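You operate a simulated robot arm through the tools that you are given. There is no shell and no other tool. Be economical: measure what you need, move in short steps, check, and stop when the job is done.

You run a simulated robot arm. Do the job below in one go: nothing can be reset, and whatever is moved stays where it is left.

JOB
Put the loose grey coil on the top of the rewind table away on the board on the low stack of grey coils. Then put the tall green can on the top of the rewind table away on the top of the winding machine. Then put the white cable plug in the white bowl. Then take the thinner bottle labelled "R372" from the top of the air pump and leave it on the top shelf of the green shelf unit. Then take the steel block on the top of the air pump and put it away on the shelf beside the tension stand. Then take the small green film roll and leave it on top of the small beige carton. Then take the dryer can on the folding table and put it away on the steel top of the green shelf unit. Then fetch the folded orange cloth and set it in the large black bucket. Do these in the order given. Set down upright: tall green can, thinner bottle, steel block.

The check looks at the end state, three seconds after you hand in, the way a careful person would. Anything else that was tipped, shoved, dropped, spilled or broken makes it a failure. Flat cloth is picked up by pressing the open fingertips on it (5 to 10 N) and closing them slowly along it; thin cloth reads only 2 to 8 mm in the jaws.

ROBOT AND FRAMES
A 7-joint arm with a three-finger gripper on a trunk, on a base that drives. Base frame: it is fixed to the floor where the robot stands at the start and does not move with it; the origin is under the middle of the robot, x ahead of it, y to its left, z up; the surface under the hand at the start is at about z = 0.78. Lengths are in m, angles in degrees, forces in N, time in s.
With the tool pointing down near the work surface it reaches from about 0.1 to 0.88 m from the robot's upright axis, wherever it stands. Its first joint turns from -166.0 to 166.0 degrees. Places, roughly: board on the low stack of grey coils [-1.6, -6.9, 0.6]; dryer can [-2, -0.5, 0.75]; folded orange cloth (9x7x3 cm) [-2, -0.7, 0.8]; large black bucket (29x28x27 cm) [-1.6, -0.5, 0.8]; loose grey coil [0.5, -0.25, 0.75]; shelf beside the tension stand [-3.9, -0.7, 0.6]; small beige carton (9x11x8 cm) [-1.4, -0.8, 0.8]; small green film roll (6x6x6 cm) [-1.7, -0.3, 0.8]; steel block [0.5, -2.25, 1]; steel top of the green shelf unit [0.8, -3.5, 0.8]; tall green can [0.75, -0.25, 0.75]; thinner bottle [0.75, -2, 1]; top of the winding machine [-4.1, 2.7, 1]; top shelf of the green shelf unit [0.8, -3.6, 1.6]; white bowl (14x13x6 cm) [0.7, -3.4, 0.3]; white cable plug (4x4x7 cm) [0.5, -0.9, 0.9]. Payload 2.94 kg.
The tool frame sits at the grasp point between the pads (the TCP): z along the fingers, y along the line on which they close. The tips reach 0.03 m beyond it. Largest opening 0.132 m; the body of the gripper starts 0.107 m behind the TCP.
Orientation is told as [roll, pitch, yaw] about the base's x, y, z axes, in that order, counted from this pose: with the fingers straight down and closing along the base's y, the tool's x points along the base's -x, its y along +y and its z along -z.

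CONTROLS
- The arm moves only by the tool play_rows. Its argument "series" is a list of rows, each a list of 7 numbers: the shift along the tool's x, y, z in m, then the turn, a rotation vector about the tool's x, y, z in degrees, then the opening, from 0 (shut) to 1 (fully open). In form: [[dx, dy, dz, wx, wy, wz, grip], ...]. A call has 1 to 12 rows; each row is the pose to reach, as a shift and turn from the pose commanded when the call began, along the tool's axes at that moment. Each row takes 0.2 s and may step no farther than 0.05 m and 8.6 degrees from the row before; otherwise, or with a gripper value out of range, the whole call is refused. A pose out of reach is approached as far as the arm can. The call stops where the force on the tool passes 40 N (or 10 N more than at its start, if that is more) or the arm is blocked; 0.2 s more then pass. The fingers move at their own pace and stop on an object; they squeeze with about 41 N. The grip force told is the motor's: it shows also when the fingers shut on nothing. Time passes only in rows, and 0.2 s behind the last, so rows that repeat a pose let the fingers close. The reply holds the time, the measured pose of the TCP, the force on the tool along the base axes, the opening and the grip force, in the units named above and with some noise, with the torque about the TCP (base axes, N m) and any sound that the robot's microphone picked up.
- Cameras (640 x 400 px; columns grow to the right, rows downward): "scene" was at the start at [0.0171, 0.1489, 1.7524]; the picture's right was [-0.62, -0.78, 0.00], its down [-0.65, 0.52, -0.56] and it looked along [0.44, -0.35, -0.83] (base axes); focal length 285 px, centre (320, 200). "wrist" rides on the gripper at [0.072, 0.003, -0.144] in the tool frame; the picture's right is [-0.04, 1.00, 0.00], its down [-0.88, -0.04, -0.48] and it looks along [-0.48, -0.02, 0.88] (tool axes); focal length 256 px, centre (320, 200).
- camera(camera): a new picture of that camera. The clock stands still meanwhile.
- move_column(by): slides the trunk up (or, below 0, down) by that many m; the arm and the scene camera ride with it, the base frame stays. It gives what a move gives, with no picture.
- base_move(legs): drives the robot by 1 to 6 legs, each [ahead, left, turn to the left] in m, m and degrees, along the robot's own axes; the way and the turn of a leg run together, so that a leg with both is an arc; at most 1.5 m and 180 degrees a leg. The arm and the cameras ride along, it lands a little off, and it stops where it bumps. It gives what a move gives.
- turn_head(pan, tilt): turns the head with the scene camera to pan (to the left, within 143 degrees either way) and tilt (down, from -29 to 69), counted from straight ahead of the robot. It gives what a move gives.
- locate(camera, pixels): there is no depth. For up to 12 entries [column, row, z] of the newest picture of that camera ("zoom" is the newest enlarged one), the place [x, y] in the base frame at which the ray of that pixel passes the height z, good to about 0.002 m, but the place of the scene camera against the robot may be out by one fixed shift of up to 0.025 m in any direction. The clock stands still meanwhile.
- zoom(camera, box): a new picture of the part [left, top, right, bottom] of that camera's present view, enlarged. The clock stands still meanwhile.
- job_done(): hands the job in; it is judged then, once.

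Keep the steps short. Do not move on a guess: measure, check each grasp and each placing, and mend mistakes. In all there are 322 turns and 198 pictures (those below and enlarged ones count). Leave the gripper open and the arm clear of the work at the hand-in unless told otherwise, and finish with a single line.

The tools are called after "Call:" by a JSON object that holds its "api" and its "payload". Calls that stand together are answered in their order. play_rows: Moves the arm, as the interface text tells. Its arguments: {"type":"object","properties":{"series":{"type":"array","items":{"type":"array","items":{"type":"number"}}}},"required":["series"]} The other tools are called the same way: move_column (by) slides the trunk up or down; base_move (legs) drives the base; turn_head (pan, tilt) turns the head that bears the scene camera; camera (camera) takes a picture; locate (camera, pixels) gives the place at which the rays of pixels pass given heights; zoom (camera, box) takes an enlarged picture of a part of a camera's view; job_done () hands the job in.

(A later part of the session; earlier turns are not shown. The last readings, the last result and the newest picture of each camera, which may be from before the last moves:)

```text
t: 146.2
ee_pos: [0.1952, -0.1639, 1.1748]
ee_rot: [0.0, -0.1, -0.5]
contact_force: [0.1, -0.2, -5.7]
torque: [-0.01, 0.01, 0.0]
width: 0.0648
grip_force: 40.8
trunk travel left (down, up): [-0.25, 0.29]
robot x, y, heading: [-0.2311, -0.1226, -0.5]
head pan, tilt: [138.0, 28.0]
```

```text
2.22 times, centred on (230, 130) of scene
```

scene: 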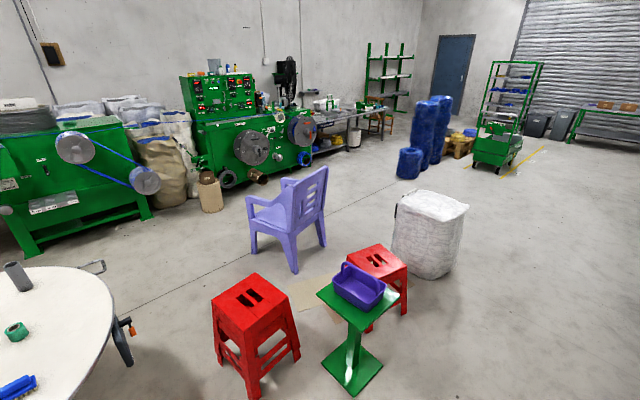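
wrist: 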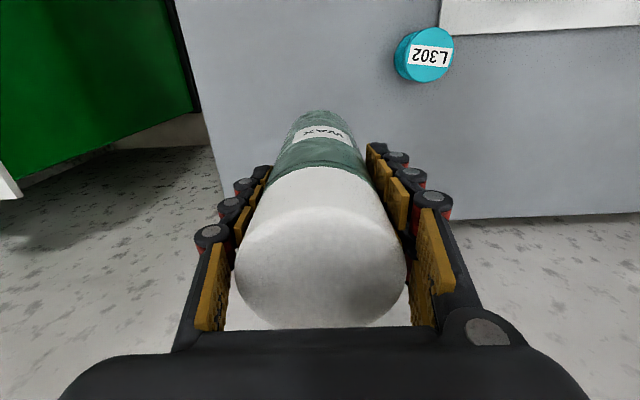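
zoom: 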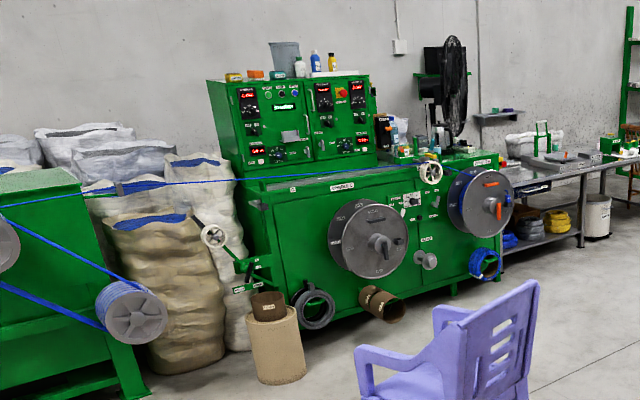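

I'm going round by the +y side: along x ≈ -0.25, past the stools and the white sack. First I'll turn to +y, advance and look again.

Call:
{"api": "base_move", "payload": {"legs": [[0, 0, 90.5], [1.3, 0, 0]]}}

Call:
{"api": "turn_head", "payload": {"pan": 45, "tilt": 28}}

Call:
{"api": "camera", "payload": {"camera": "scene"}}

```text
t: 156.6
ee_pos: [-0.1948, 1.6049, 1.175]
ee_rot: [0.0, -0.2, 90.4]
contact_force: [-0.2, -0.2, -5.1]
torque: [0.04, -0.02, 0.01]
width: 0.0647
grip_force: 40.8
trunk travel left (down, up): [-0.25, 0.29]
robot x, y, heading: [-0.2286, 1.1826, 90.5]
head pan, tilt: [138.0, 28.0]
```

```text
t: 158.3
ee_pos: [-0.1958, 1.6041, 1.1748]
ee_rot: [0.0, -0.2, 90.4]
contact_force: [0.7, 0.6, -4.0]
torque: [0.04, -0.01, 0.01]
width: 0.0643
grip_force: 40.9
trunk travel left (down, up): [-0.25, 0.29]
robot x, y, heading: [-0.2296, 1.1799, 90.2]
head pan, tilt: [45.0, 28.0]
```

```text
165 pictures are left
```

scene: 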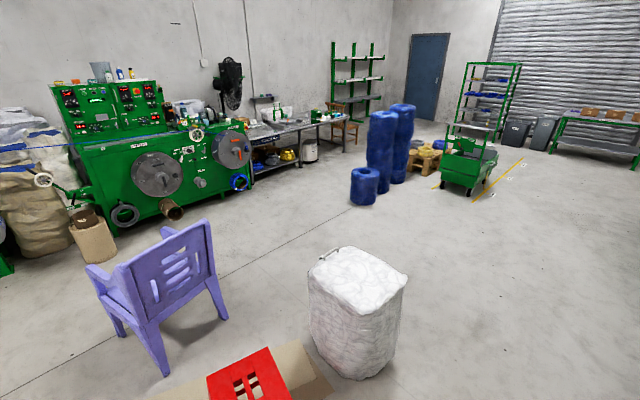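

Call:
{"api": "locate", "payload": {"camera": "scene", "pixels": [[310, 345, 0], [350, 379, 0], [395, 350, 0], [408, 290, 0.5], [362, 205, 0], [225, 318, 0], [170, 218, 0], [250, 185, 0], [255, 130, 0.9], [130, 225, 0]]}}

Call:
{"api": "zoom", "payload": {"camera": "scene", "box": [50, 40, 290, 220]}}

```text
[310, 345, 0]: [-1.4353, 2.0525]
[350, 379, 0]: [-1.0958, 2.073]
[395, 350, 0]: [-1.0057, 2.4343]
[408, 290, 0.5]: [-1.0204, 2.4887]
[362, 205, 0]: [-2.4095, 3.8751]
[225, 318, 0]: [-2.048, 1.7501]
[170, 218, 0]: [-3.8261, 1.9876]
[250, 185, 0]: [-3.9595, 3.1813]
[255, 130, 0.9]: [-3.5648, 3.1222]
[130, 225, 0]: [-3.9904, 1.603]
```

```text
2.22 times, centred on (170, 130) of scene
```

zoom: 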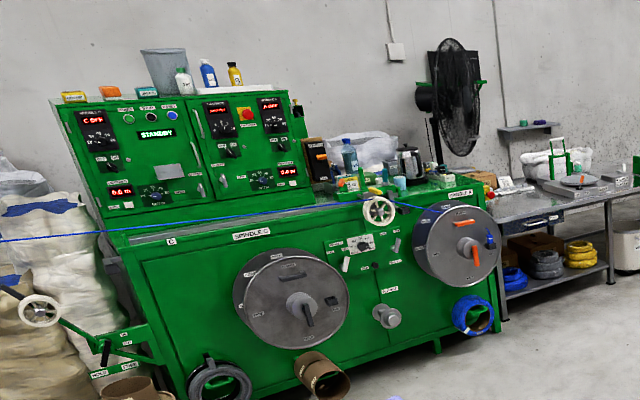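

The corridor at y ≈ 3.03 is clear of the sack (up to y 2.5) and the blue rolls (from y 3.7). I'm driving there and towards the machine.

Call:
{"api": "base_move", "payload": {"legs": [[1.0, 0, 0], [0.85, 0, 0], [0, 0, 90], [1.3, 0, 0], [1.2, 0.1, 0]]}}

Call:
{"api": "turn_head", "payload": {"pan": 15, "tilt": 35}}

Call:
{"api": "camera", "payload": {"camera": "scene"}}

Call:
{"api": "camera", "payload": {"camera": "wrist"}}

```text
t: 183.2
ee_pos: [-3.1326, 2.9264, 1.1754]
ee_rot: [0.0, -0.3, -179.3]
contact_force: [-0.1, 0.0, -4.7]
torque: [0.0, -0.02, 0.01]
width: 0.0644
grip_force: 40.8
trunk travel left (down, up): [-0.25, 0.29]
robot x, y, heading: [-2.7111, 2.8909, -179.3]
head pan, tilt: [45.0, 28.0]
```

```text
t: 184.1
ee_pos: [-3.1315, 2.9263, 1.1761]
ee_rot: [0.0, -0.2, -179.4]
contact_force: [-0.1, 0.6, -5.3]
torque: [0.02, -0.01, 0.03]
width: 0.0644
grip_force: 40.6
trunk travel left (down, up): [-0.25, 0.29]
robot x, y, heading: [-2.7078, 2.8961, -179.0]
head pan, tilt: [15.0, 35.0]
```

```text
163 pictures are left
```

scene: 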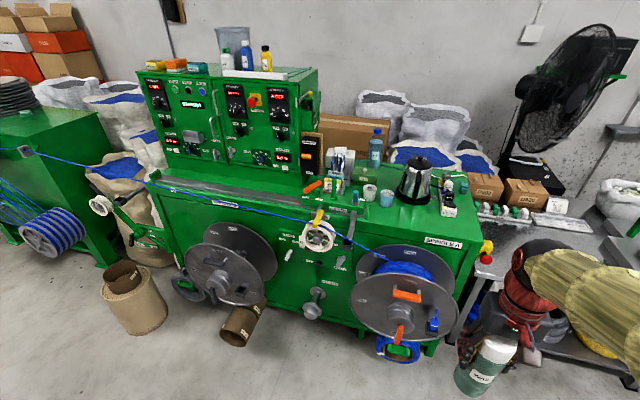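

```text
162 pictures are left
```

wrist: 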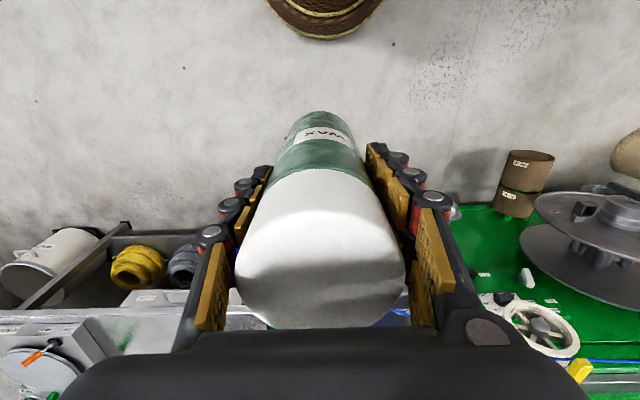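

Call:
{"api": "zoom", "payload": {"camera": "scene", "box": [300, 130, 500, 270]}}

Call:
{"api": "locate", "payload": {"camera": "scene", "pixels": [[363, 226, 1.0], [470, 244, 1.0], [483, 207, 1.0], [413, 212, 1.0], [410, 203, 1.0], [385, 206, 1.0], [430, 225, 1.0], [445, 215, 1.0], [440, 190, 1.0], [345, 210, 1.0]]}}

```text
2.86 times, centred on (400, 200) of scene
```

zoom: 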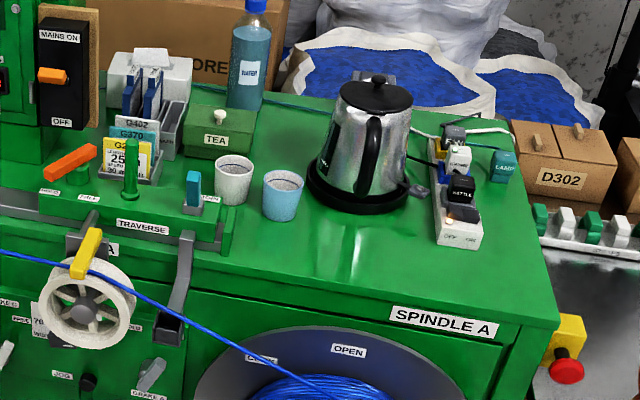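

```text
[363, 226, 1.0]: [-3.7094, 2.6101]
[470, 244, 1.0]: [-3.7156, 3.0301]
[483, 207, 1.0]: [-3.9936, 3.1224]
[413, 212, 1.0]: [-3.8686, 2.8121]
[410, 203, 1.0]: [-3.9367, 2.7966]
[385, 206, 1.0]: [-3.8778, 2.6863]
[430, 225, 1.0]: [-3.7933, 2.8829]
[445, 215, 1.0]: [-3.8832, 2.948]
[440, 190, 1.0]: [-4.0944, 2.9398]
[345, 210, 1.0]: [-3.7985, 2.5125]
```

There's free space on the machine top in front of the kettle, at about pixel (424,219), i.e. (-3.81,2.87). I'm driving 0.3 closer and checking with the wrist camera.

Call:
{"api": "base_move", "payload": {"legs": [[0.3, 0, 0]]}}

Call:
{"api": "play_rows", "payload": {"series": [[-0.045, 0.005, -0.01, 0, 0, 0, 0], [-0.09, 0.01, -0.02, 0, 0, 0, 0], [-0.135, 0.02, -0.03, 0, 0, 0, 0], [-0.18, 0.03, -0.04, 0, 0, 0, 0], [-0.22, 0.04, -0.045, 0, 0, 0, 0], [-0.22, 0.04, -0.045, 0, 0, 0, 0]]}}

Call:
{"api": "camera", "payload": {"camera": "wrist"}}

Call:
{"api": "camera", "payload": {"camera": "scene"}}

```text
t: 186.2
ee_pos: [-3.4342, 2.9202, 1.1747]
ee_rot: [0.0, -0.1, -179.1]
contact_force: [0.0, 0.5, -4.1]
torque: [-0.01, 0.0, -0.02]
width: 0.0646
grip_force: 40.7
trunk travel left (down, up): [-0.25, 0.29]
robot x, y, heading: [-3.0129, 2.8923, -179.2]
head pan, tilt: [15.0, 35.0]
```

```text
t: 187.6
ee_pos: [-3.6534, 2.8771, 1.2205]
ee_rot: [0.0, -0.2, -179.1]
contact_force: [0.0, 0.3, -4.8]
torque: [-0.01, -0.05, -0.02]
width: 0.0645
grip_force: 41.3
trunk travel left (down, up): [-0.25, 0.29]
robot x, y, heading: [-3.0117, 2.8909, -179.5]
head pan, tilt: [15.0, 35.0]
```

```text
160 pictures are left
```

wrist: 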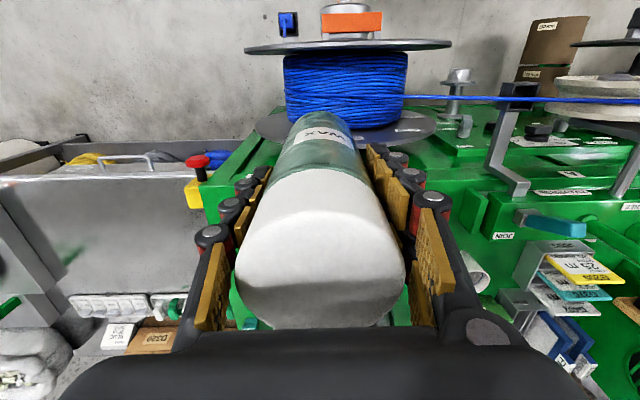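

```text
159 pictures are left
```

scene: 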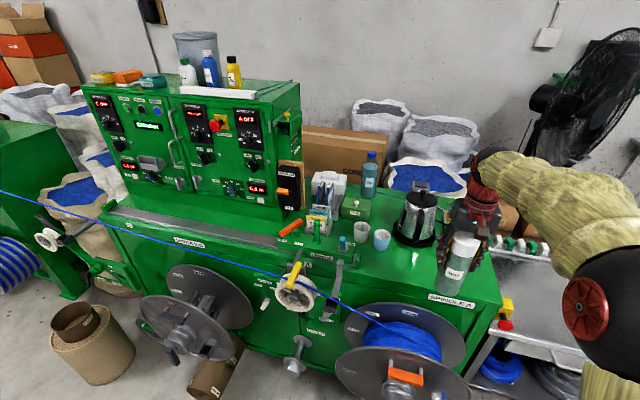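

The can hovers near the spot. I'll compare the top's front-right corner in both cameras to remove the camera shift.

Call:
{"api": "locate", "payload": {"camera": "wrist", "pixels": [[258, 137, 1.0], [210, 183, 1.0], [258, 137, 0.97], [415, 145, 1.0], [474, 270, 1.05]]}}

Call:
{"api": "locate", "payload": {"camera": "scene", "pixels": [[502, 299, 1.0], [502, 299, 0.97], [349, 269, 1.0], [418, 247, 1.0], [381, 250, 1.0], [490, 245, 1.0], [425, 293, 1.0]]}}

Call:
{"api": "zoom", "payload": {"camera": "wrist", "box": [160, 100, 520, 330]}}

Call:
{"api": "zoom", "payload": {"camera": "scene", "box": [320, 170, 540, 320]}}

```text
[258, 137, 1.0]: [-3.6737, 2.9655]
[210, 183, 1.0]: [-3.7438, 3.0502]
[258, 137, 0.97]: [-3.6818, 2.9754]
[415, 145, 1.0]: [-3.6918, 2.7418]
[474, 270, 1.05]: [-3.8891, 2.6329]
```

```text
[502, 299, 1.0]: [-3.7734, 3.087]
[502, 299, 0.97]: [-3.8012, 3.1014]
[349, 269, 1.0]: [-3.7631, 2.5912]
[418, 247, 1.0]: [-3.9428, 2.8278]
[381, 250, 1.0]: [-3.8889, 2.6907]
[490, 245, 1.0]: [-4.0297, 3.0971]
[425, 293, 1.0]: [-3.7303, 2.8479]
```

```text
1.74 times, centred on (340, 215) of wrist
```

zoom: 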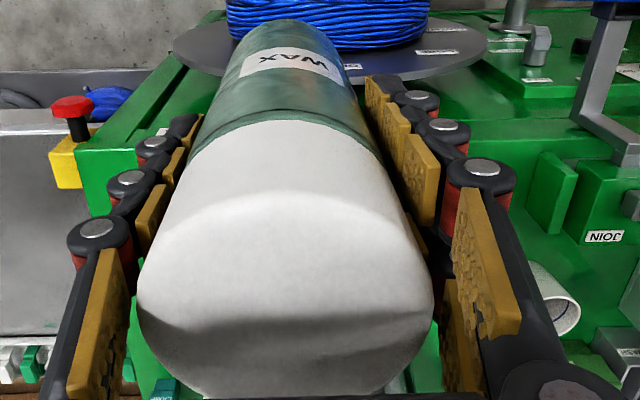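

```text
2.67 times, centred on (430, 245) of scene
```

zoom: 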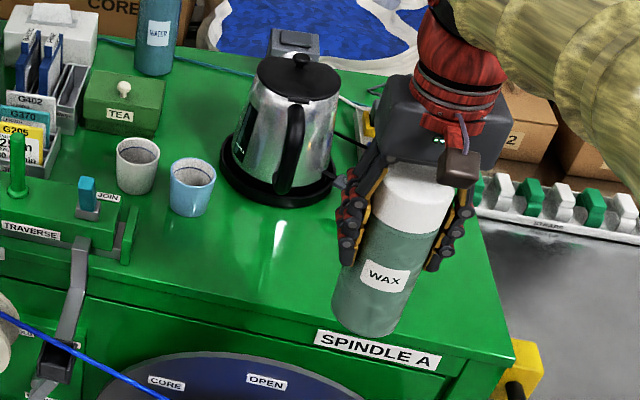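

The corner agrees to about 2 cm, and the front edge is at x ≈ -3.75. I'm moving over (-3.815,2.875) and lowering partway.

Call:
{"api": "play_rows", "payload": {"series": [[-0.04, 0, 0, 0, 0, 0, 0], [-0.08, 0, 0, 0, 0, 0, 0], [-0.12, 0, 0, 0, 0, 0, 0], [-0.162, 0, 0, 0, 0, 0, 0], [-0.162, 0, 0.03, 0, 0, 0, 0], [-0.162, 0, 0.06, 0, 0, 0, 0], [-0.162, 0, 0.06, 0, 0, 0, 0]]}}

Call:
{"api": "zoom", "payload": {"camera": "scene", "box": [320, 170, 540, 320]}}

Call:
{"api": "camera", "payload": {"camera": "wrist"}}

```text
t: 189.2
ee_pos: [-3.8149, 2.8736, 1.1608]
ee_rot: [0.1, -0.2, -179.1]
contact_force: [-0.4, 0.5, -4.6]
torque: [0.02, -0.04, 0.0]
width: 0.064
grip_force: 40.4
trunk travel left (down, up): [-0.25, 0.29]
robot x, y, heading: [-3.0102, 2.895, -178.9]
head pan, tilt: [15.0, 35.0]
```

```text
2.67 times, centred on (430, 245) of scene
```

zoom: 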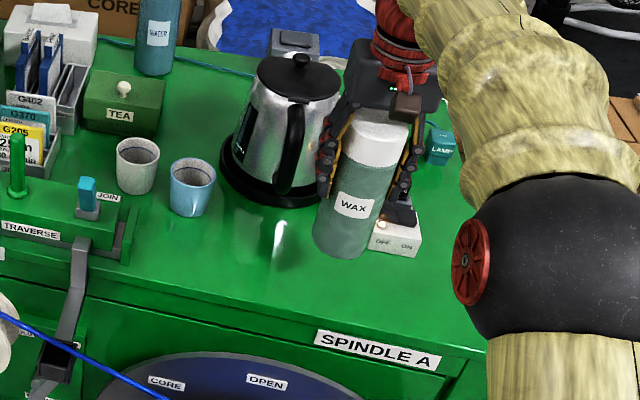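

```text
155 pictures are left
```

wrist: 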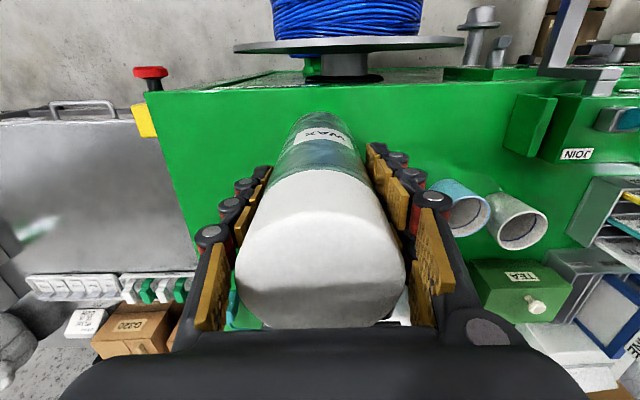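

Call:
{"api": "locate", "payload": {"camera": "wrist", "pixels": [[440, 190, 1.07], [490, 213, 1.07], [455, 235, 1.0], [145, 92, 1.0], [300, 78, 1.0]]}}

Call:
{"api": "play_rows", "payload": {"series": [[0, 0, 0.015, 0, 0, 0, 0], [0, 0, 0.025, 0, 0, 0, 0], [0, 0, 0.035, 0, 0, 0, 0], [0, 0, 0.043, 0, 0, 0, 0], [0, 0, 0.05, 0, 0, 0, 0]]}}

```text
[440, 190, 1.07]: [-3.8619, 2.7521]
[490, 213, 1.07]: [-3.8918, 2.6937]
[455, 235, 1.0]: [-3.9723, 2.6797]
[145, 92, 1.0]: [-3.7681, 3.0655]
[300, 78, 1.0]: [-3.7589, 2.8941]
```

```text
t: 190.4
ee_pos: [-3.8151, 2.8728, 1.1096]
ee_rot: [0.1, 0.0, -179.1]
contact_force: [0.9, -0.1, -4.6]
torque: [-0.01, -0.02, -0.01]
width: 0.0641
grip_force: 41.5
trunk travel left (down, up): [-0.25, 0.29]
robot x, y, heading: [-3.0088, 2.8891, -179.5]
head pan, tilt: [15.0, 35.0]
```

No contact yet, so I'm continuing down in 6 mm steps.

Call:
{"api": "play_rows", "payload": {"series": [[0, 0, 0.006, 0, 0, 0, 0], [0, 0, 0.012, 0, 0, 0, 0], [0, 0, 0.018, 0, 0, 0, 0], [0, 0, 0.024, 0, 0, 0, 0], [0, 0, 0.03, 0, 0, 0, 0], [0, 0, 0.036, 0, 0, 0, 0]]}}

Call:
{"api": "zoom", "payload": {"camera": "scene", "box": [320, 170, 540, 320]}}

```text
t: 191.8
ee_pos: [-3.8146, 2.8744, 1.0744]
ee_rot: [0.0, -0.1, -179.2]
contact_force: [0.1, -0.2, -5.3]
torque: [0.0, -0.01, 0.02]
width: 0.0645
grip_force: 41.4
trunk travel left (down, up): [-0.25, 0.29]
robot x, y, heading: [-3.0122, 2.8906, -179.0]
head pan, tilt: [15.0, 35.0]
```

```text
2.67 times, centred on (430, 245) of scene
```

zoom: 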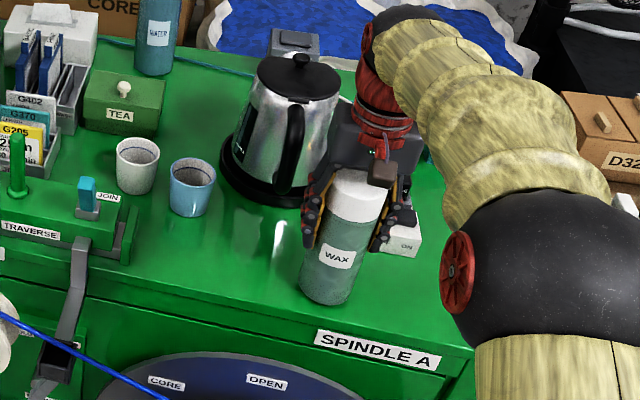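

Still no contact; the can's bottom is at about 0.957. Continuing.

Call:
{"api": "play_rows", "payload": {"series": [[0, 0, 0.006, 0, 0, 0, 0], [0, 0, 0.012, 0, 0, 0, 0], [0, 0, 0.018, 0, 0, 0, 0], [0, 0, 0.024, 0, 0, 0, 0], [0, 0, 0.03, 0, 0, 0, 0]]}}

```text
t: 192.8
ee_pos: [-3.8186, 2.8741, 1.0637]
ee_rot: [0.0, -1.4, -179.0]
contact_force: [-2.3, -0.9, 10.3]
torque: [-0.24, -0.18, -0.01]
width: 0.0644
grip_force: 40.7
trunk travel left (down, up): [-0.25, 0.29]
robot x, y, heading: [-3.0108, 2.8937, -179.1]
head pan, tilt: [15.0, 35.0]
stopped in row 4: the force on the tool passed its limit at 72 N (the readings are from after the stop); the commanded pose is now the measured one
```

It made contact with the bottom at about 0.945. The front edge is only 2 cm away, so I'm lifting 1 cm, shifting 2.5 cm further in and straightening the small tilt.

Call:
{"api": "play_rows", "payload": {"series": [[0, 0, -0.012, 0, 0, 0, 0], [-0.012, 0, -0.012, 0, 1.4, 0, 0], [-0.025, 0, -0.012, 0, 1.4, 0, 0], [-0.025, 0, -0.012, 0, 1.4, 0, 0]]}}

```text
t: 193.8
ee_pos: [-3.8444, 2.8743, 1.0725]
ee_rot: [-0.1, 0.3, -179.0]
contact_force: [-0.6, -0.1, -4.6]
torque: [-0.01, 0.02, 0.0]
width: 0.0642
grip_force: 40.8
trunk travel left (down, up): [-0.25, 0.29]
robot x, y, heading: [-3.0066, 2.8905, -178.9]
head pan, tilt: [15.0, 35.0]
```

Upright again. I'm lowering 9 mm and easing to contact.

Call:
{"api": "play_rows", "payload": {"series": [[0, 0, 0.003, 0, 0, 0, 0], [0, 0, 0.006, 0, 0, 0, 0], [0, 0, 0.008, 0, 0, 0, 0], [0, 0, 0.01, 0, 0, 0, 0], [0, 0, 0.01, 0, 0, 0, 0]]}}

```text
t: 195.0
ee_pos: [-3.8432, 2.8737, 1.0651]
ee_rot: [-0.1, 0.3, -178.9]
contact_force: [0.6, 0.5, 7.2]
torque: [-0.03, 0.2, 0.02]
width: 0.0644
grip_force: 41.2
trunk travel left (down, up): [-0.25, 0.29]
robot x, y, heading: [-3.0065, 2.8908, -179.1]
head pan, tilt: [15.0, 35.0]
```

It's touching at +7 N. I'm opening to 0.8, then rising straight up.

Call:
{"api": "play_rows", "payload": {"series": [[0, 0, 0, 0, 0, 0, 0.55], [0, 0, 0, 0, 0, 0, 0.65], [0, 0, 0, 0, 0, 0, 0.75], [0, 0, 0, 0, 0, 0, 0.75], [0, 0, -0.03, 0, 0, 0, 0.75], [0, 0, -0.07, 0, 0, 0, 0.75], [0, 0, -0.11, 0, 0, 0, 0.75], [0, 0, -0.15, 0, 0, 0, 0.75], [0.04, 0, -0.17, 0, 0, 0, 0.75], [0.08, 0, -0.17, 0, 0, 0, 0.75]]}}

Call:
{"api": "zoom", "payload": {"camera": "scene", "box": [320, 170, 540, 320]}}

Call:
{"api": "camera", "payload": {"camera": "wrist"}}

```text
t: 197.2
ee_pos: [-3.7636, 2.8745, 1.2337]
ee_rot: [0.0, 0.3, -179.0]
contact_force: [0.2, 1.0, 0.3]
torque: [0.04, 0.04, 0.02]
width: 0.099
grip_force: 0.1
trunk travel left (down, up): [-0.25, 0.29]
robot x, y, heading: [-3.0034, 2.8913, -179.1]
head pan, tilt: [15.0, 35.0]
```

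```text
2.67 times, centred on (430, 245) of scene
```

zoom: 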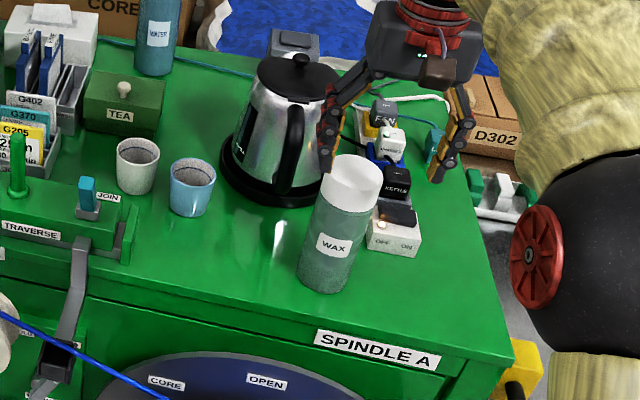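

```text
152 pictures are left
```

wrist: 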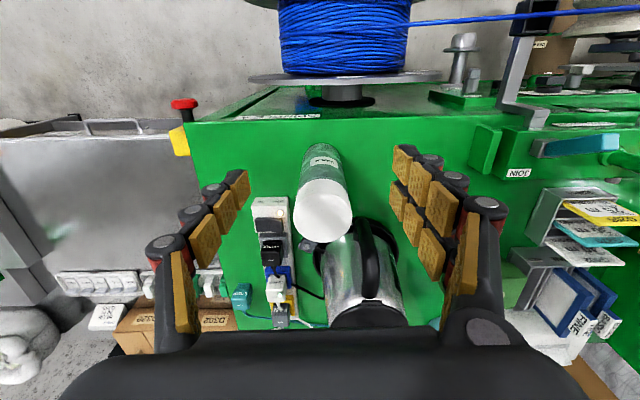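

The can stands upright, clear of the kettle. I'm retracting and driving back to the instrument table for the white plug.

Call:
{"api": "play_rows", "payload": {"series": [[0.045, 0, 0, 0, 0, 0, 1], [0.09, 0, 0, 0, 0, 0, 1], [0.135, 0, 0, 0, 0, 0, 1], [0.18, 0, 0, 0, 0, 0, 1], [0.225, 0, 0, 0, 0, 0, 1], [0.27, 0, 0, 0, 0, 0, 1], [0.315, 0, 0, 0, 0, 0, 1]]}}

Call:
{"api": "base_move", "payload": {"legs": [[-1.4, -0.1, 0], [-1.35, 0, 0], [0, 0, 90], [1.4, 0, 0], [1.4, 0, 0], [1.1, 0, 0]]}}

Call:
{"api": "turn_head", "payload": {"pan": 60, "tilt": 40}}

Call:
{"api": "camera", "payload": {"camera": "scene"}}

```text
t: 198.8
ee_pos: [-3.4482, 2.8821, 1.2369]
ee_rot: [0.0, 0.4, -179.0]
contact_force: [0.3, 0.9, -0.3]
torque: [0.01, 0.05, 0.02]
width: 0.1321
grip_force: 0.0
trunk travel left (down, up): [-0.25, 0.29]
robot x, y, heading: [-3.0118, 2.8922, -179.3]
head pan, tilt: [15.0, 35.0]
```

```text
t: 234.3
ee_pos: [-0.1652, -1.2763, 1.2353]
ee_rot: [0.0, 0.4, -88.4]
contact_force: [-0.3, -0.3, 0.0]
torque: [0.03, 0.0, 0.02]
width: 0.1322
grip_force: 0.1
trunk travel left (down, up): [-0.25, 0.29]
robot x, y, heading: [-0.1791, -0.8337, -88.4]
head pan, tilt: [15.0, 35.0]
```

```text
t: 235.4
ee_pos: [-0.1652, -1.2749, 1.2364]
ee_rot: [0.0, 0.4, -88.5]
contact_force: [-0.9, 0.5, -0.4]
torque: [0.04, -0.02, -0.01]
width: 0.1321
grip_force: 0.1
trunk travel left (down, up): [-0.25, 0.29]
robot x, y, heading: [-0.1817, -0.8349, -88.4]
head pan, tilt: [60.0, 40.0]
```

```text
151 pictures are left
```

scene: 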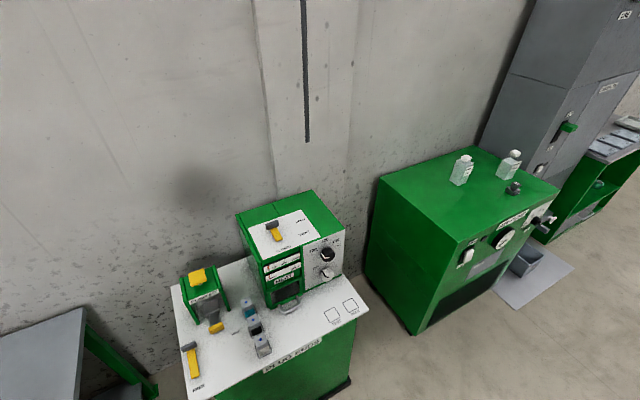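

Call:
{"api": "zoom", "payload": {"camera": "scene", "box": [160, 240, 380, 400]}}

Call:
{"api": "base_move", "payload": {"legs": [[0, 0, 88.4]]}}

Call:
{"api": "camera", "payload": {"camera": "wrist"}}

```text
2.50 times, centred on (270, 320) of scene
```

zoom: 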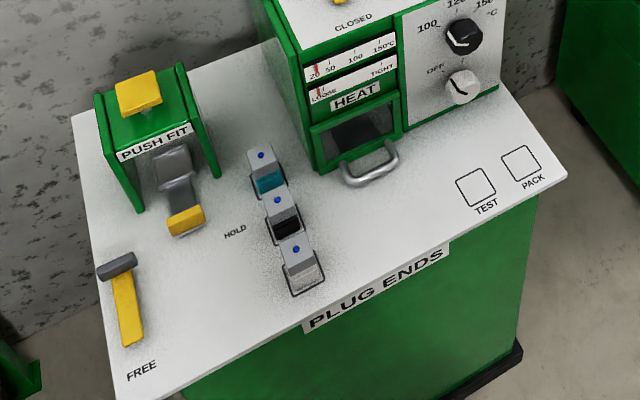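

```text
t: 239.5
ee_pos: [0.2593, -0.8377, 1.236]
ee_rot: [0.1, 0.4, -0.5]
contact_force: [0.3, 0.4, 0.5]
torque: [-0.03, -0.01, -0.02]
width: 0.1321
grip_force: 0.1
trunk travel left (down, up): [-0.25, 0.29]
robot x, y, heading: [-0.1779, -0.8397, -0.6]
head pan, tilt: [60.0, 40.0]
```

```text
149 pictures are left
```

wrist: 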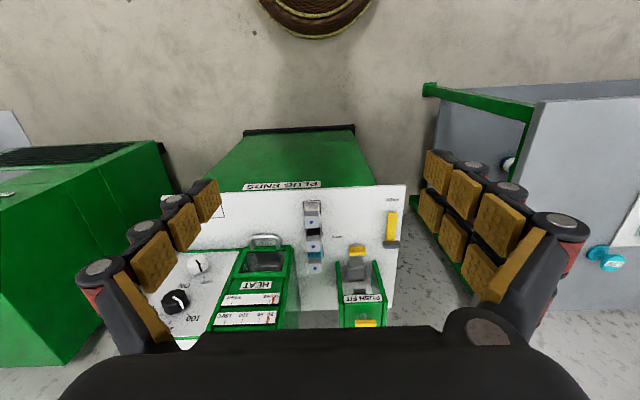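

There are three plugs in a row; the white one is nearest, at about (313,213) in the wrist view. Zooming in.

Call:
{"api": "zoom", "payload": {"camera": "wrist", "box": [240, 180, 400, 290]}}

Call:
{"api": "locate", "payload": {"camera": "wrist", "pixels": [[313, 202, 0.84], [313, 213, 0.84], [313, 213, 0.9], [317, 187, 0.84], [313, 240, 0.84], [313, 262, 0.84], [265, 245, 0.9], [405, 188, 0.84]]}}

```text
3.64 times, centred on (320, 235) of wrist
```

zoom: 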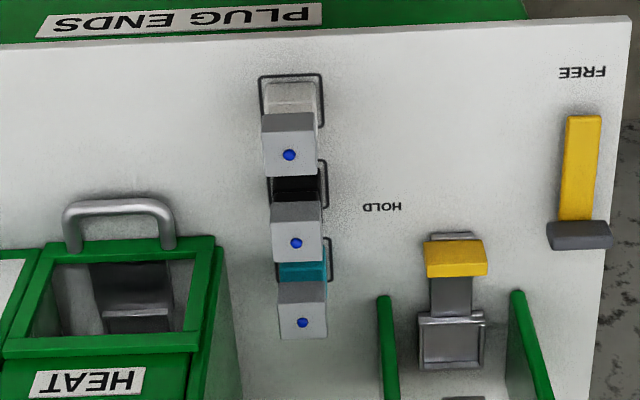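

```text
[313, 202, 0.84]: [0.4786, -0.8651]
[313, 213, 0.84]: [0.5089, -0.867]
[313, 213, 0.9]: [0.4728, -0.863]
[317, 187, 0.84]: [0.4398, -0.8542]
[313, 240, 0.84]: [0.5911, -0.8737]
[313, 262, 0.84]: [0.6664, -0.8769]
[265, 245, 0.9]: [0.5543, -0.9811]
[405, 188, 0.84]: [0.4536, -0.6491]
```

The white plug stands at about (0.49,-0.866). I'm moving closer over it for a better measurement.

Call:
{"api": "play_rows", "payload": {"series": [[-0.03, -0.005, 0.025, 0, 0, 0, 1], [-0.06, -0.01, 0.055, 0, 0, 0, 1], [-0.09, -0.015, 0.085, 0, 0, 0, 1], [-0.12, -0.02, 0.11, 0, 0, 0, 1], [-0.15, -0.024, 0.13, 0, 0, 0, 1], [-0.15, -0.024, 0.13, 0, 0, 0, 1]]}}

Call:
{"api": "camera", "payload": {"camera": "wrist"}}

```text
t: 240.9
ee_pos: [0.4087, -0.8633, 1.1039]
ee_rot: [0.1, 0.4, -0.5]
contact_force: [0.4, -0.7, 0.3]
torque: [-0.01, 0.04, 0.04]
width: 0.132
grip_force: 0.2
trunk travel left (down, up): [-0.25, 0.29]
robot x, y, heading: [-0.179, -0.8379, -0.5]
head pan, tilt: [60.0, 40.0]
```

```text
147 pictures are left
```

wrist: 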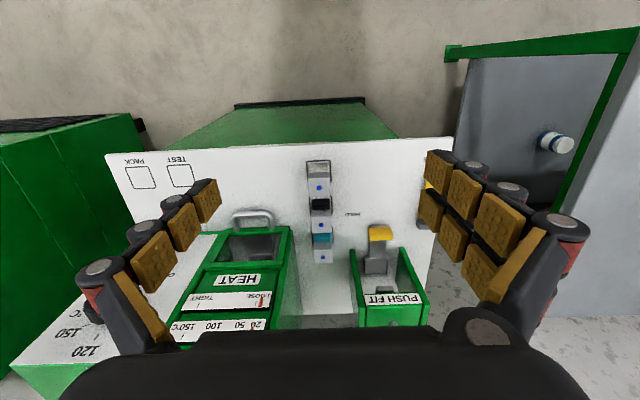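

Call:
{"api": "zoom", "payload": {"camera": "wrist", "box": [260, 140, 380, 270]}}

Call:
{"api": "locate", "payload": {"camera": "wrist", "pixels": [[319, 162, 0.84], [319, 179, 0.9], [319, 187, 0.9], [308, 187, 0.9], [331, 187, 0.9], [319, 195, 0.9], [319, 225, 0.9], [319, 255, 0.9], [270, 215, 0.9], [285, 240, 0.9]]}}

```text
3.08 times, centred on (320, 205) of wrist
```

zoom: 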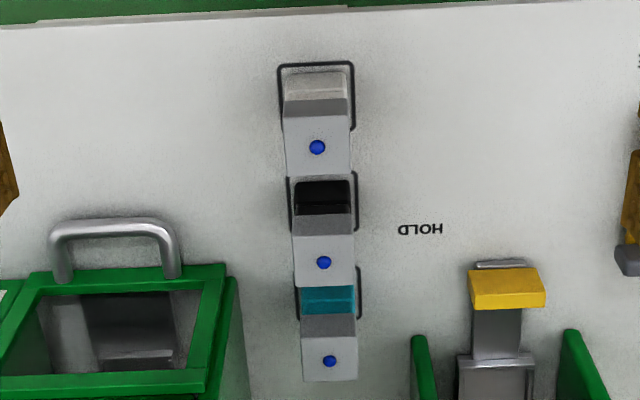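

```text
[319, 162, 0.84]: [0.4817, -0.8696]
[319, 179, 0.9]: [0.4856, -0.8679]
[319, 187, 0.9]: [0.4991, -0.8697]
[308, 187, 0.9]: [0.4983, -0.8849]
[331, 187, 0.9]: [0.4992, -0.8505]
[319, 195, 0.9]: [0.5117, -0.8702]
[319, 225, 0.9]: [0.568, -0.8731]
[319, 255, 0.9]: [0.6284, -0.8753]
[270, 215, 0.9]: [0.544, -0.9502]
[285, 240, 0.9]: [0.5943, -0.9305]
```

The plug's top is centred at (0.499,-0.868), z ≈ 0.90, and it's about 3.4 cm wide. I'm moving over it and down to 0.885 with the fingers half open.

Call:
{"api": "play_rows", "payload": {"series": [[-0.045, -0.002, 0, 0, 0, 0, 0.8], [-0.09, -0.005, 0.01, 0, 0, 0, 0.7], [-0.09, -0.005, 0.05, 0, 0, 0, 0.6], [-0.09, -0.005, 0.09, 0, 0, 0, 0.6], [-0.09, -0.005, 0.13, 0, 0, 0, 0.6], [-0.09, -0.005, 0.16, 0, 0, 0, 0.6], [-0.09, -0.005, 0.19, 0, 0, 0, 0.6], [-0.09, -0.005, 0.21, 0, 0, 0, 0.6], [-0.09, -0.005, 0.219, 0, 0, 0, 0.6], [-0.09, -0.005, 0.219, 0, 0, 0, 0.6]]}}

Call:
{"api": "camera", "payload": {"camera": "wrist"}}

```text
t: 243.1
ee_pos: [0.4979, -0.8691, 0.8853]
ee_rot: [0.0, 0.4, -0.5]
contact_force: [-0.4, -0.9, -0.5]
torque: [0.0, 0.0, 0.01]
width: 0.0794
grip_force: 0.1
trunk travel left (down, up): [-0.25, 0.29]
robot x, y, heading: [-0.1827, -0.8382, -0.6]
head pan, tilt: [60.0, 40.0]
```

```text
145 pictures are left
```

wrist: 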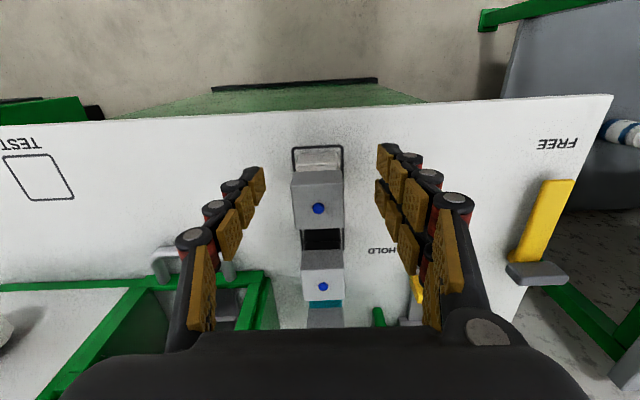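

Centred on the plug. I'm going 1 cm lower, closing and lifting.

Call:
{"api": "play_rows", "payload": {"series": [[-0.002, 0, 0.01, 0, 0, 0, 0.6], [-0.002, 0, 0.01, 0, 0, 0, 0.4], [-0.002, 0, 0.01, 0, 0, 0, 0.2], [-0.002, 0, 0.01, 0, 0, 0, 0], [-0.002, 0, 0.01, 0, 0, 0, 0], [-0.002, 0, 0.01, 0, 0, 0, 0], [-0.002, 0, -0.02, 0, 0, 0, 0], [-0.002, 0, -0.06, 0, 0, 0, 0], [-0.002, 0, -0.1, 0, 0, 0, 0]]}}

Call:
{"api": "camera", "payload": {"camera": "wrist"}}

```text
t: 245.1
ee_pos: [0.4979, -0.871, 0.9871]
ee_rot: [0.0, 0.5, -0.4]
contact_force: [-0.2, -0.4, -1.0]
torque: [-0.02, 0.0, 0.02]
width: 0.0327
grip_force: 40.7
trunk travel left (down, up): [-0.25, 0.29]
robot x, y, heading: [-0.1813, -0.8427, -0.6]
head pan, tilt: [60.0, 40.0]
```

```text
144 pictures are left
```

wrist: 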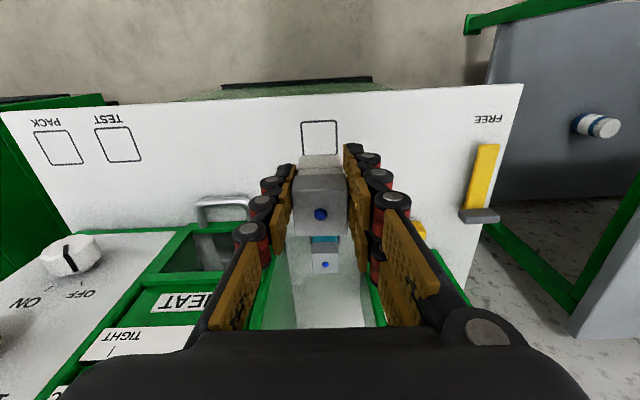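

The plug is held, 0.033 wide. I'm raising, retracting and confirming the other plugs are undisturbed.

Call:
{"api": "play_rows", "payload": {"series": [[0, 0, -0.05, 0, 0, 0, 0], [0.02, 0, -0.09, 0, 0, 0, 0], [0.05, 0, -0.12, 0, 0, 0, 0], [0.09, 0, -0.15, 0, 0, 0, 0], [0.13, 0, -0.17, 0, 0, 0, 0], [0.17, 0, -0.18, 0, 0, 0, 0], [0.21, 0, -0.19, 0, 0, 0, 0], [0.25, 0, -0.2, 0, 0, 0, 0]]}}

Call:
{"api": "camera", "payload": {"camera": "wrist"}}

Call:
{"api": "base_move", "payload": {"legs": [[-0.1, 0, -90], [1.3, 0, 0], [1.1, 0, 0]]}}

Call:
{"api": "turn_head", "payload": {"pan": 70, "tilt": 35}}

Call:
{"api": "camera", "payload": {"camera": "scene"}}

```text
t: 246.9
ee_pos: [0.2483, -0.8667, 1.1878]
ee_rot: [0.0, 0.2, -0.5]
contact_force: [0.2, 0.1, -0.5]
torque: [0.0, -0.01, 0.03]
width: 0.0331
grip_force: 41.0
trunk travel left (down, up): [-0.25, 0.29]
robot x, y, heading: [-0.183, -0.8377, -0.6]
head pan, tilt: [60.0, 40.0]
```

```text
143 pictures are left
```

wrist: 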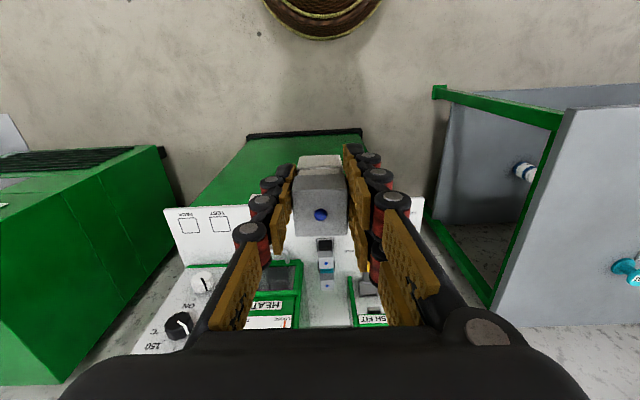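

```text
t: 262.5
ee_pos: [-0.2844, -3.597, 1.1871]
ee_rot: [0.0, 0.5, -90.5]
contact_force: [-0.3, -0.2, -0.8]
torque: [0.01, -0.04, 0.03]
width: 0.033
grip_force: 41.3
trunk travel left (down, up): [-0.25, 0.29]
robot x, y, heading: [-0.2551, -3.1688, -90.4]
head pan, tilt: [60.0, 40.0]
```

```text
t: 263.2
ee_pos: [-0.285, -3.5976, 1.1869]
ee_rot: [0.1, 0.4, -90.5]
contact_force: [0.3, -0.4, -0.2]
torque: [-0.01, -0.01, -0.04]
width: 0.033
grip_force: 41.0
trunk travel left (down, up): [-0.25, 0.29]
robot x, y, heading: [-0.2587, -3.1694, -90.6]
head pan, tilt: [70.0, 35.0]
```

```text
142 pictures are left
```

scene: 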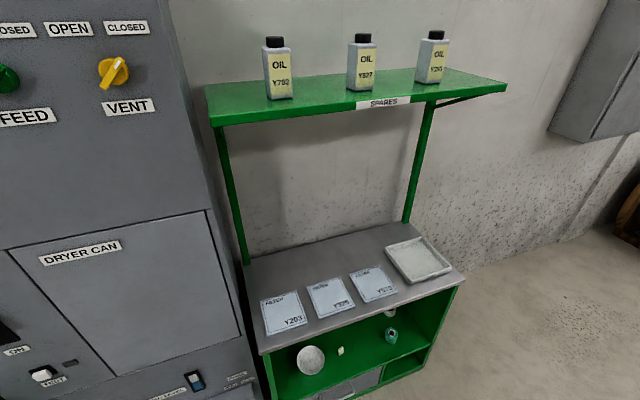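

The green shelf unit is in view: the bowl is on its lower shelf at (310,360), under the steel top. I'll measure its details.

Call:
{"api": "turn_head", "payload": {"pan": 70, "tilt": 48}}

Call:
{"api": "camera", "payload": {"camera": "scene"}}

Call:
{"api": "zoom", "payload": {"camera": "scene", "box": [240, 170, 480, 400]}}

```text
t: 263.9
ee_pos: [-0.2846, -3.5969, 1.1867]
ee_rot: [0.0, 0.4, -90.5]
contact_force: [0.2, -1.2, -0.3]
torque: [0.01, 0.02, -0.03]
width: 0.0331
grip_force: 40.9
trunk travel left (down, up): [-0.25, 0.29]
robot x, y, heading: [-0.2566, -3.1688, -90.6]
head pan, tilt: [70.0, 48.0]
```

```text
141 pictures are left
```

scene: 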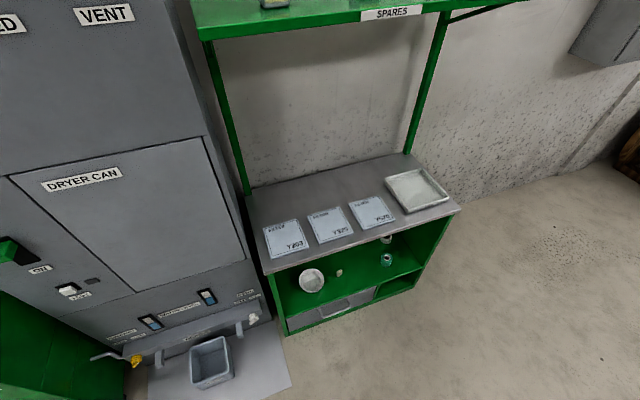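

```text
1.74 times, centred on (360, 285) of scene
```

zoom: 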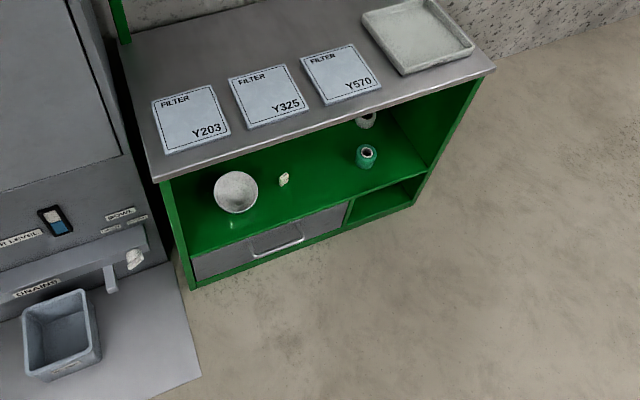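

Call:
{"api": "locate", "payload": {"camera": "scene", "pixels": [[268, 272, 0.8], [458, 210, 0.8], [268, 272, 0.75], [312, 279, 0.3], [300, 280, 0.33], [324, 280, 0.33], [312, 290, 0.28], [287, 334, 0], [285, 314, 0.25], [375, 284, 0.25], [414, 288, 0], [249, 195, 0.8]]}}

```text
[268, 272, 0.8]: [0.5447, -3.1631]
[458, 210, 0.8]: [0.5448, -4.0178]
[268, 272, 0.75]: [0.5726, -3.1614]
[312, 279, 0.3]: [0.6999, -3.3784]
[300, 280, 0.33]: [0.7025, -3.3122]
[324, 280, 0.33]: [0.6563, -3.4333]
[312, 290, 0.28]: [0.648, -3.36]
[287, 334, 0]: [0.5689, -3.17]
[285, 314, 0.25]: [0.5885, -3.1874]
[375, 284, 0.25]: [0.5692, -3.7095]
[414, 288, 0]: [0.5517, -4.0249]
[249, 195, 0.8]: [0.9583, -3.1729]
```

The bowl's centre is about (0.69,-3.375), some 14 cm inside the front edge (x ≈ 0.545) and under the steel top. I'll face it, lower the trunk and go in tilted at 45°.

Call:
{"api": "base_move", "payload": {"legs": [[0, 0, 90.5], [0.13, -0.18, 0]]}}

Call:
{"api": "move_column", "payload": {"by": -0.22}}

Call:
{"api": "play_rows", "payload": {"series": [[0, 0, 0.02, 0, -7, 0, 0], [0, 0, 0.04, 0, -14, 0, 0], [0, 0, 0.06, 0, -21, 0, 0], [0, 0, 0.08, 0, -28, 0, 0], [0, 0, 0.1, 0, -35, 0, 0], [0, 0, 0.12, 0, -42, 0, 0], [0, 0, 0.14, 0, -45, 0, 0], [0, 0, 0.14, 0, -45, 0, 0]]}}

Call:
{"api": "turn_head", "payload": {"pan": 0, "tilt": 55}}

Call:
{"api": "camera", "payload": {"camera": "scene"}}

Call:
{"api": "camera", "payload": {"camera": "wrist"}}

```text
t: 269.5
ee_pos: [0.3083, -3.3653, 1.1874]
ee_rot: [0.1, 0.4, 0.8]
contact_force: [0.2, 0.1, 0.1]
torque: [0.0, -0.01, -0.04]
width: 0.033
grip_force: 40.5
trunk travel left (down, up): [-0.25, 0.29]
robot x, y, heading: [-0.1238, -3.3434, 0.8]
head pan, tilt: [70.0, 48.0]
```

```text
t: 271.8
ee_pos: [0.3091, -3.3658, 0.9683]
ee_rot: [0.0, 0.5, 0.8]
contact_force: [0.4, -0.4, -0.5]
torque: [-0.02, -0.03, 0.0]
width: 0.0328
grip_force: 41.1
trunk travel left (down, up): [-0.03, 0.51]
robot x, y, heading: [-0.1211, -3.3465, 0.6]
head pan, tilt: [70.0, 48.0]
```

```text
t: 273.6
ee_pos: [0.3063, -3.3644, 0.8274]
ee_rot: [0.1, -44.6, 0.8]
contact_force: [-0.1, -0.5, -0.2]
torque: [0.01, 0.02, 0.0]
width: 0.0331
grip_force: 41.2
trunk travel left (down, up): [-0.03, 0.51]
robot x, y, heading: [-0.1231, -3.3459, 0.7]
head pan, tilt: [70.0, 48.0]
```

```text
t: 275.0
ee_pos: [0.3055, -3.3655, 0.827]
ee_rot: [0.1, -44.6, 0.8]
contact_force: [0.2, 1.8, -1.0]
torque: [-0.03, 0.01, -0.03]
width: 0.0331
grip_force: 40.6
trunk travel left (down, up): [-0.03, 0.51]
robot x, y, heading: [-0.1212, -3.3443, 0.7]
head pan, tilt: [0.0, 55.0]
```

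```text
139 pictures are left
```

scene: 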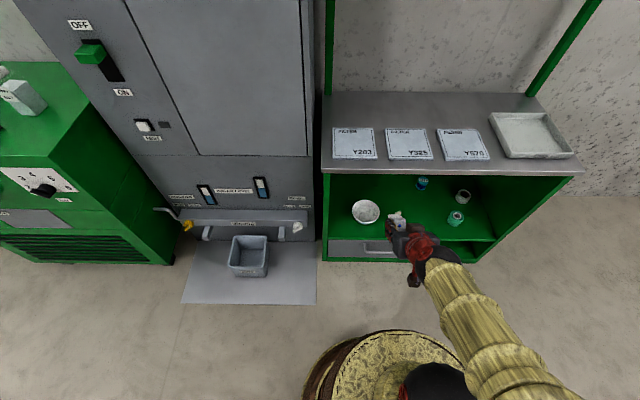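

```text
138 pictures are left
```

wrist: 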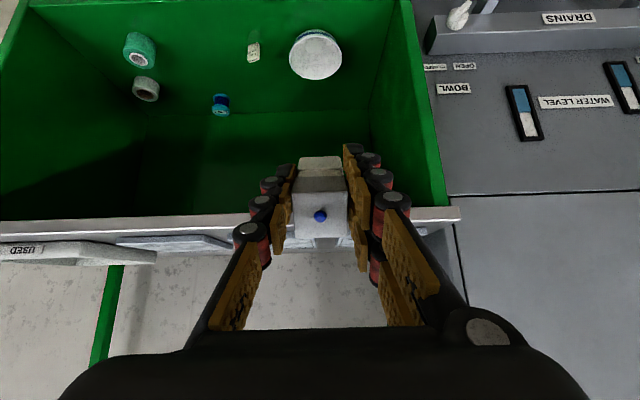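

The bowl is clearly seen in the wrist view at (316,54), with a small beige piece at (253,52). I'll measure them.

Call:
{"api": "locate", "payload": {"camera": "wrist", "pixels": [[316, 45, 0.34], [290, 50, 0.34], [341, 48, 0.34], [316, 79, 0.3], [316, 31, 0.34], [253, 52, 0.3], [320, 222, 0.78], [445, 213, 0.78], [315, 4, 0.28]]}}

Call:
{"api": "zoom", "payload": {"camera": "wrist", "box": [200, 0, 420, 130]}}

```text
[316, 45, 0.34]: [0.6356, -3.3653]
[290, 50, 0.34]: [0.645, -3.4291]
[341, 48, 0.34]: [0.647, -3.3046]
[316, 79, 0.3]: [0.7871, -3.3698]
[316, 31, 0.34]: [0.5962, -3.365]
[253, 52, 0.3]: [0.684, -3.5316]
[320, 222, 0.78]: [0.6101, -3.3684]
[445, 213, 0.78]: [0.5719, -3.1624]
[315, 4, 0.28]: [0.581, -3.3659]
```

```text
2.91 times, centred on (310, 65) of wrist
```

zoom: 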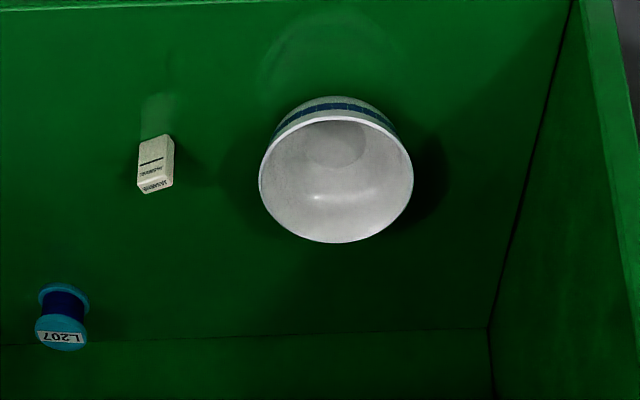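

The bowl's rim centre is at about (0.672,-3.367), z ≈ 0.34. First I'm lowering outside the shelf to (0.42, z 0.42), keeping the 45° tilt.

Call:
{"api": "play_rows", "payload": {"series": [[0.02, 0, 0.037, 0, 0, 0, 0], [0.041, 0, 0.074, 0, 0, 0, 0], [0.061, 0, 0.111, 0, 0, 0, 0], [0.082, 0, 0.148, 0, 0, 0, 0], [0.102, 0, 0.186, 0, 0, 0, 0], [0.122, 0, 0.223, 0, 0, 0, 0], [0.143, 0, 0.26, 0, 0, 0, 0], [0.163, 0, 0.297, 0, 0, 0, 0], [0.184, 0, 0.334, 0, 0, 0, 0], [0.204, 0, 0.371, 0, 0, 0, 0], [0.204, 0, 0.371, 0, 0, 0, 0]]}}

Call:
{"api": "camera", "payload": {"camera": "scene"}}

Call:
{"api": "camera", "payload": {"camera": "wrist"}}

```text
t: 277.4
ee_pos: [0.4384, -3.3826, 0.4224]
ee_rot: [5.0, -43.8, -1.8]
contact_force: [-0.1, 0.4, -0.4]
torque: [-0.04, 0.03, -0.02]
width: 0.033
grip_force: 40.9
out of reach, approached as far as the arm can: row 2, 4, 5, 6, 7, 8, 9, 10, 11
trunk travel left (down, up): [-0.03, 0.51]
robot x, y, heading: [-0.1193, -3.3449, 1.0]
head pan, tilt: [0.0, 55.0]
```

```text
136 pictures are left
```

scene: 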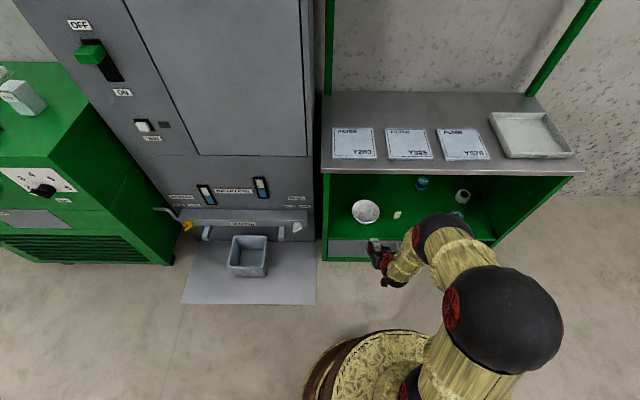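

```text
135 pictures are left
```

wrist: 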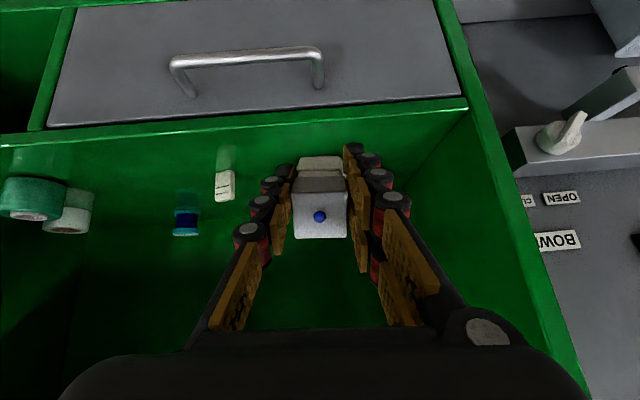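

The pose was nearly reached, with the wrist a few degrees off near its limit. I'm going in halfway and checking.

Call:
{"api": "play_rows", "payload": {"series": [[-0.025, 0, 0.03, 0, 0, 0, 0], [-0.05, 0, 0.06, 0, 0, 0, 0], [-0.075, 0, 0.085, 0, 0, 0, 0], [-0.085, 0, 0.092, 0, 0, 0, 0], [-0.085, 0, 0.092, 0, 0, 0, 0]]}}

Call:
{"api": "camera", "payload": {"camera": "wrist"}}

Call:
{"api": "camera", "payload": {"camera": "scene"}}

```text
t: 278.6
ee_pos: [0.5625, -3.3797, 0.4162]
ee_rot: [4.9, -43.7, -1.8]
contact_force: [0.1, 0.3, -0.6]
torque: [-0.02, 0.01, 0.02]
width: 0.033
grip_force: 41.5
trunk travel left (down, up): [-0.03, 0.51]
robot x, y, heading: [-0.1247, -3.3469, 0.6]
head pan, tilt: [0.0, 55.0]
```

```text
134 pictures are left
```

wrist: 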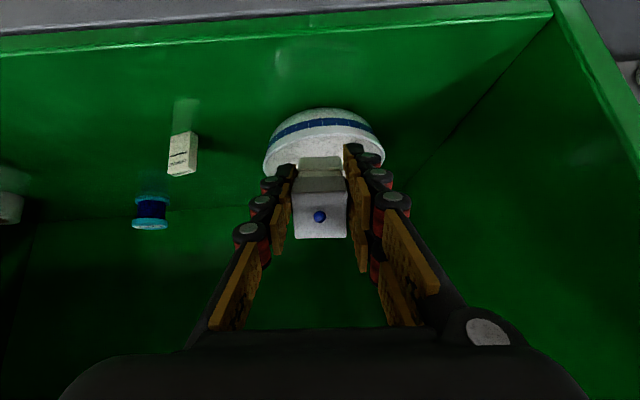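

```text
133 pictures are left
```

scene: 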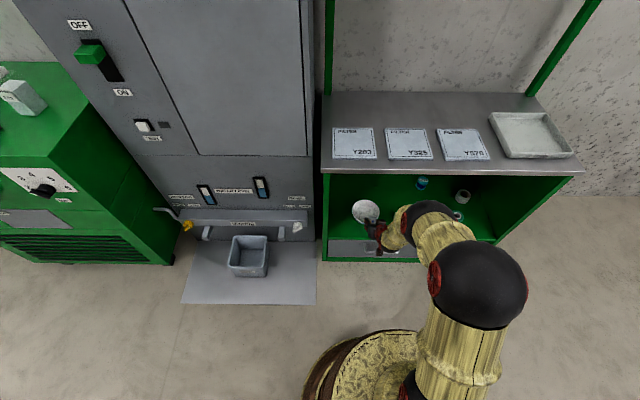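

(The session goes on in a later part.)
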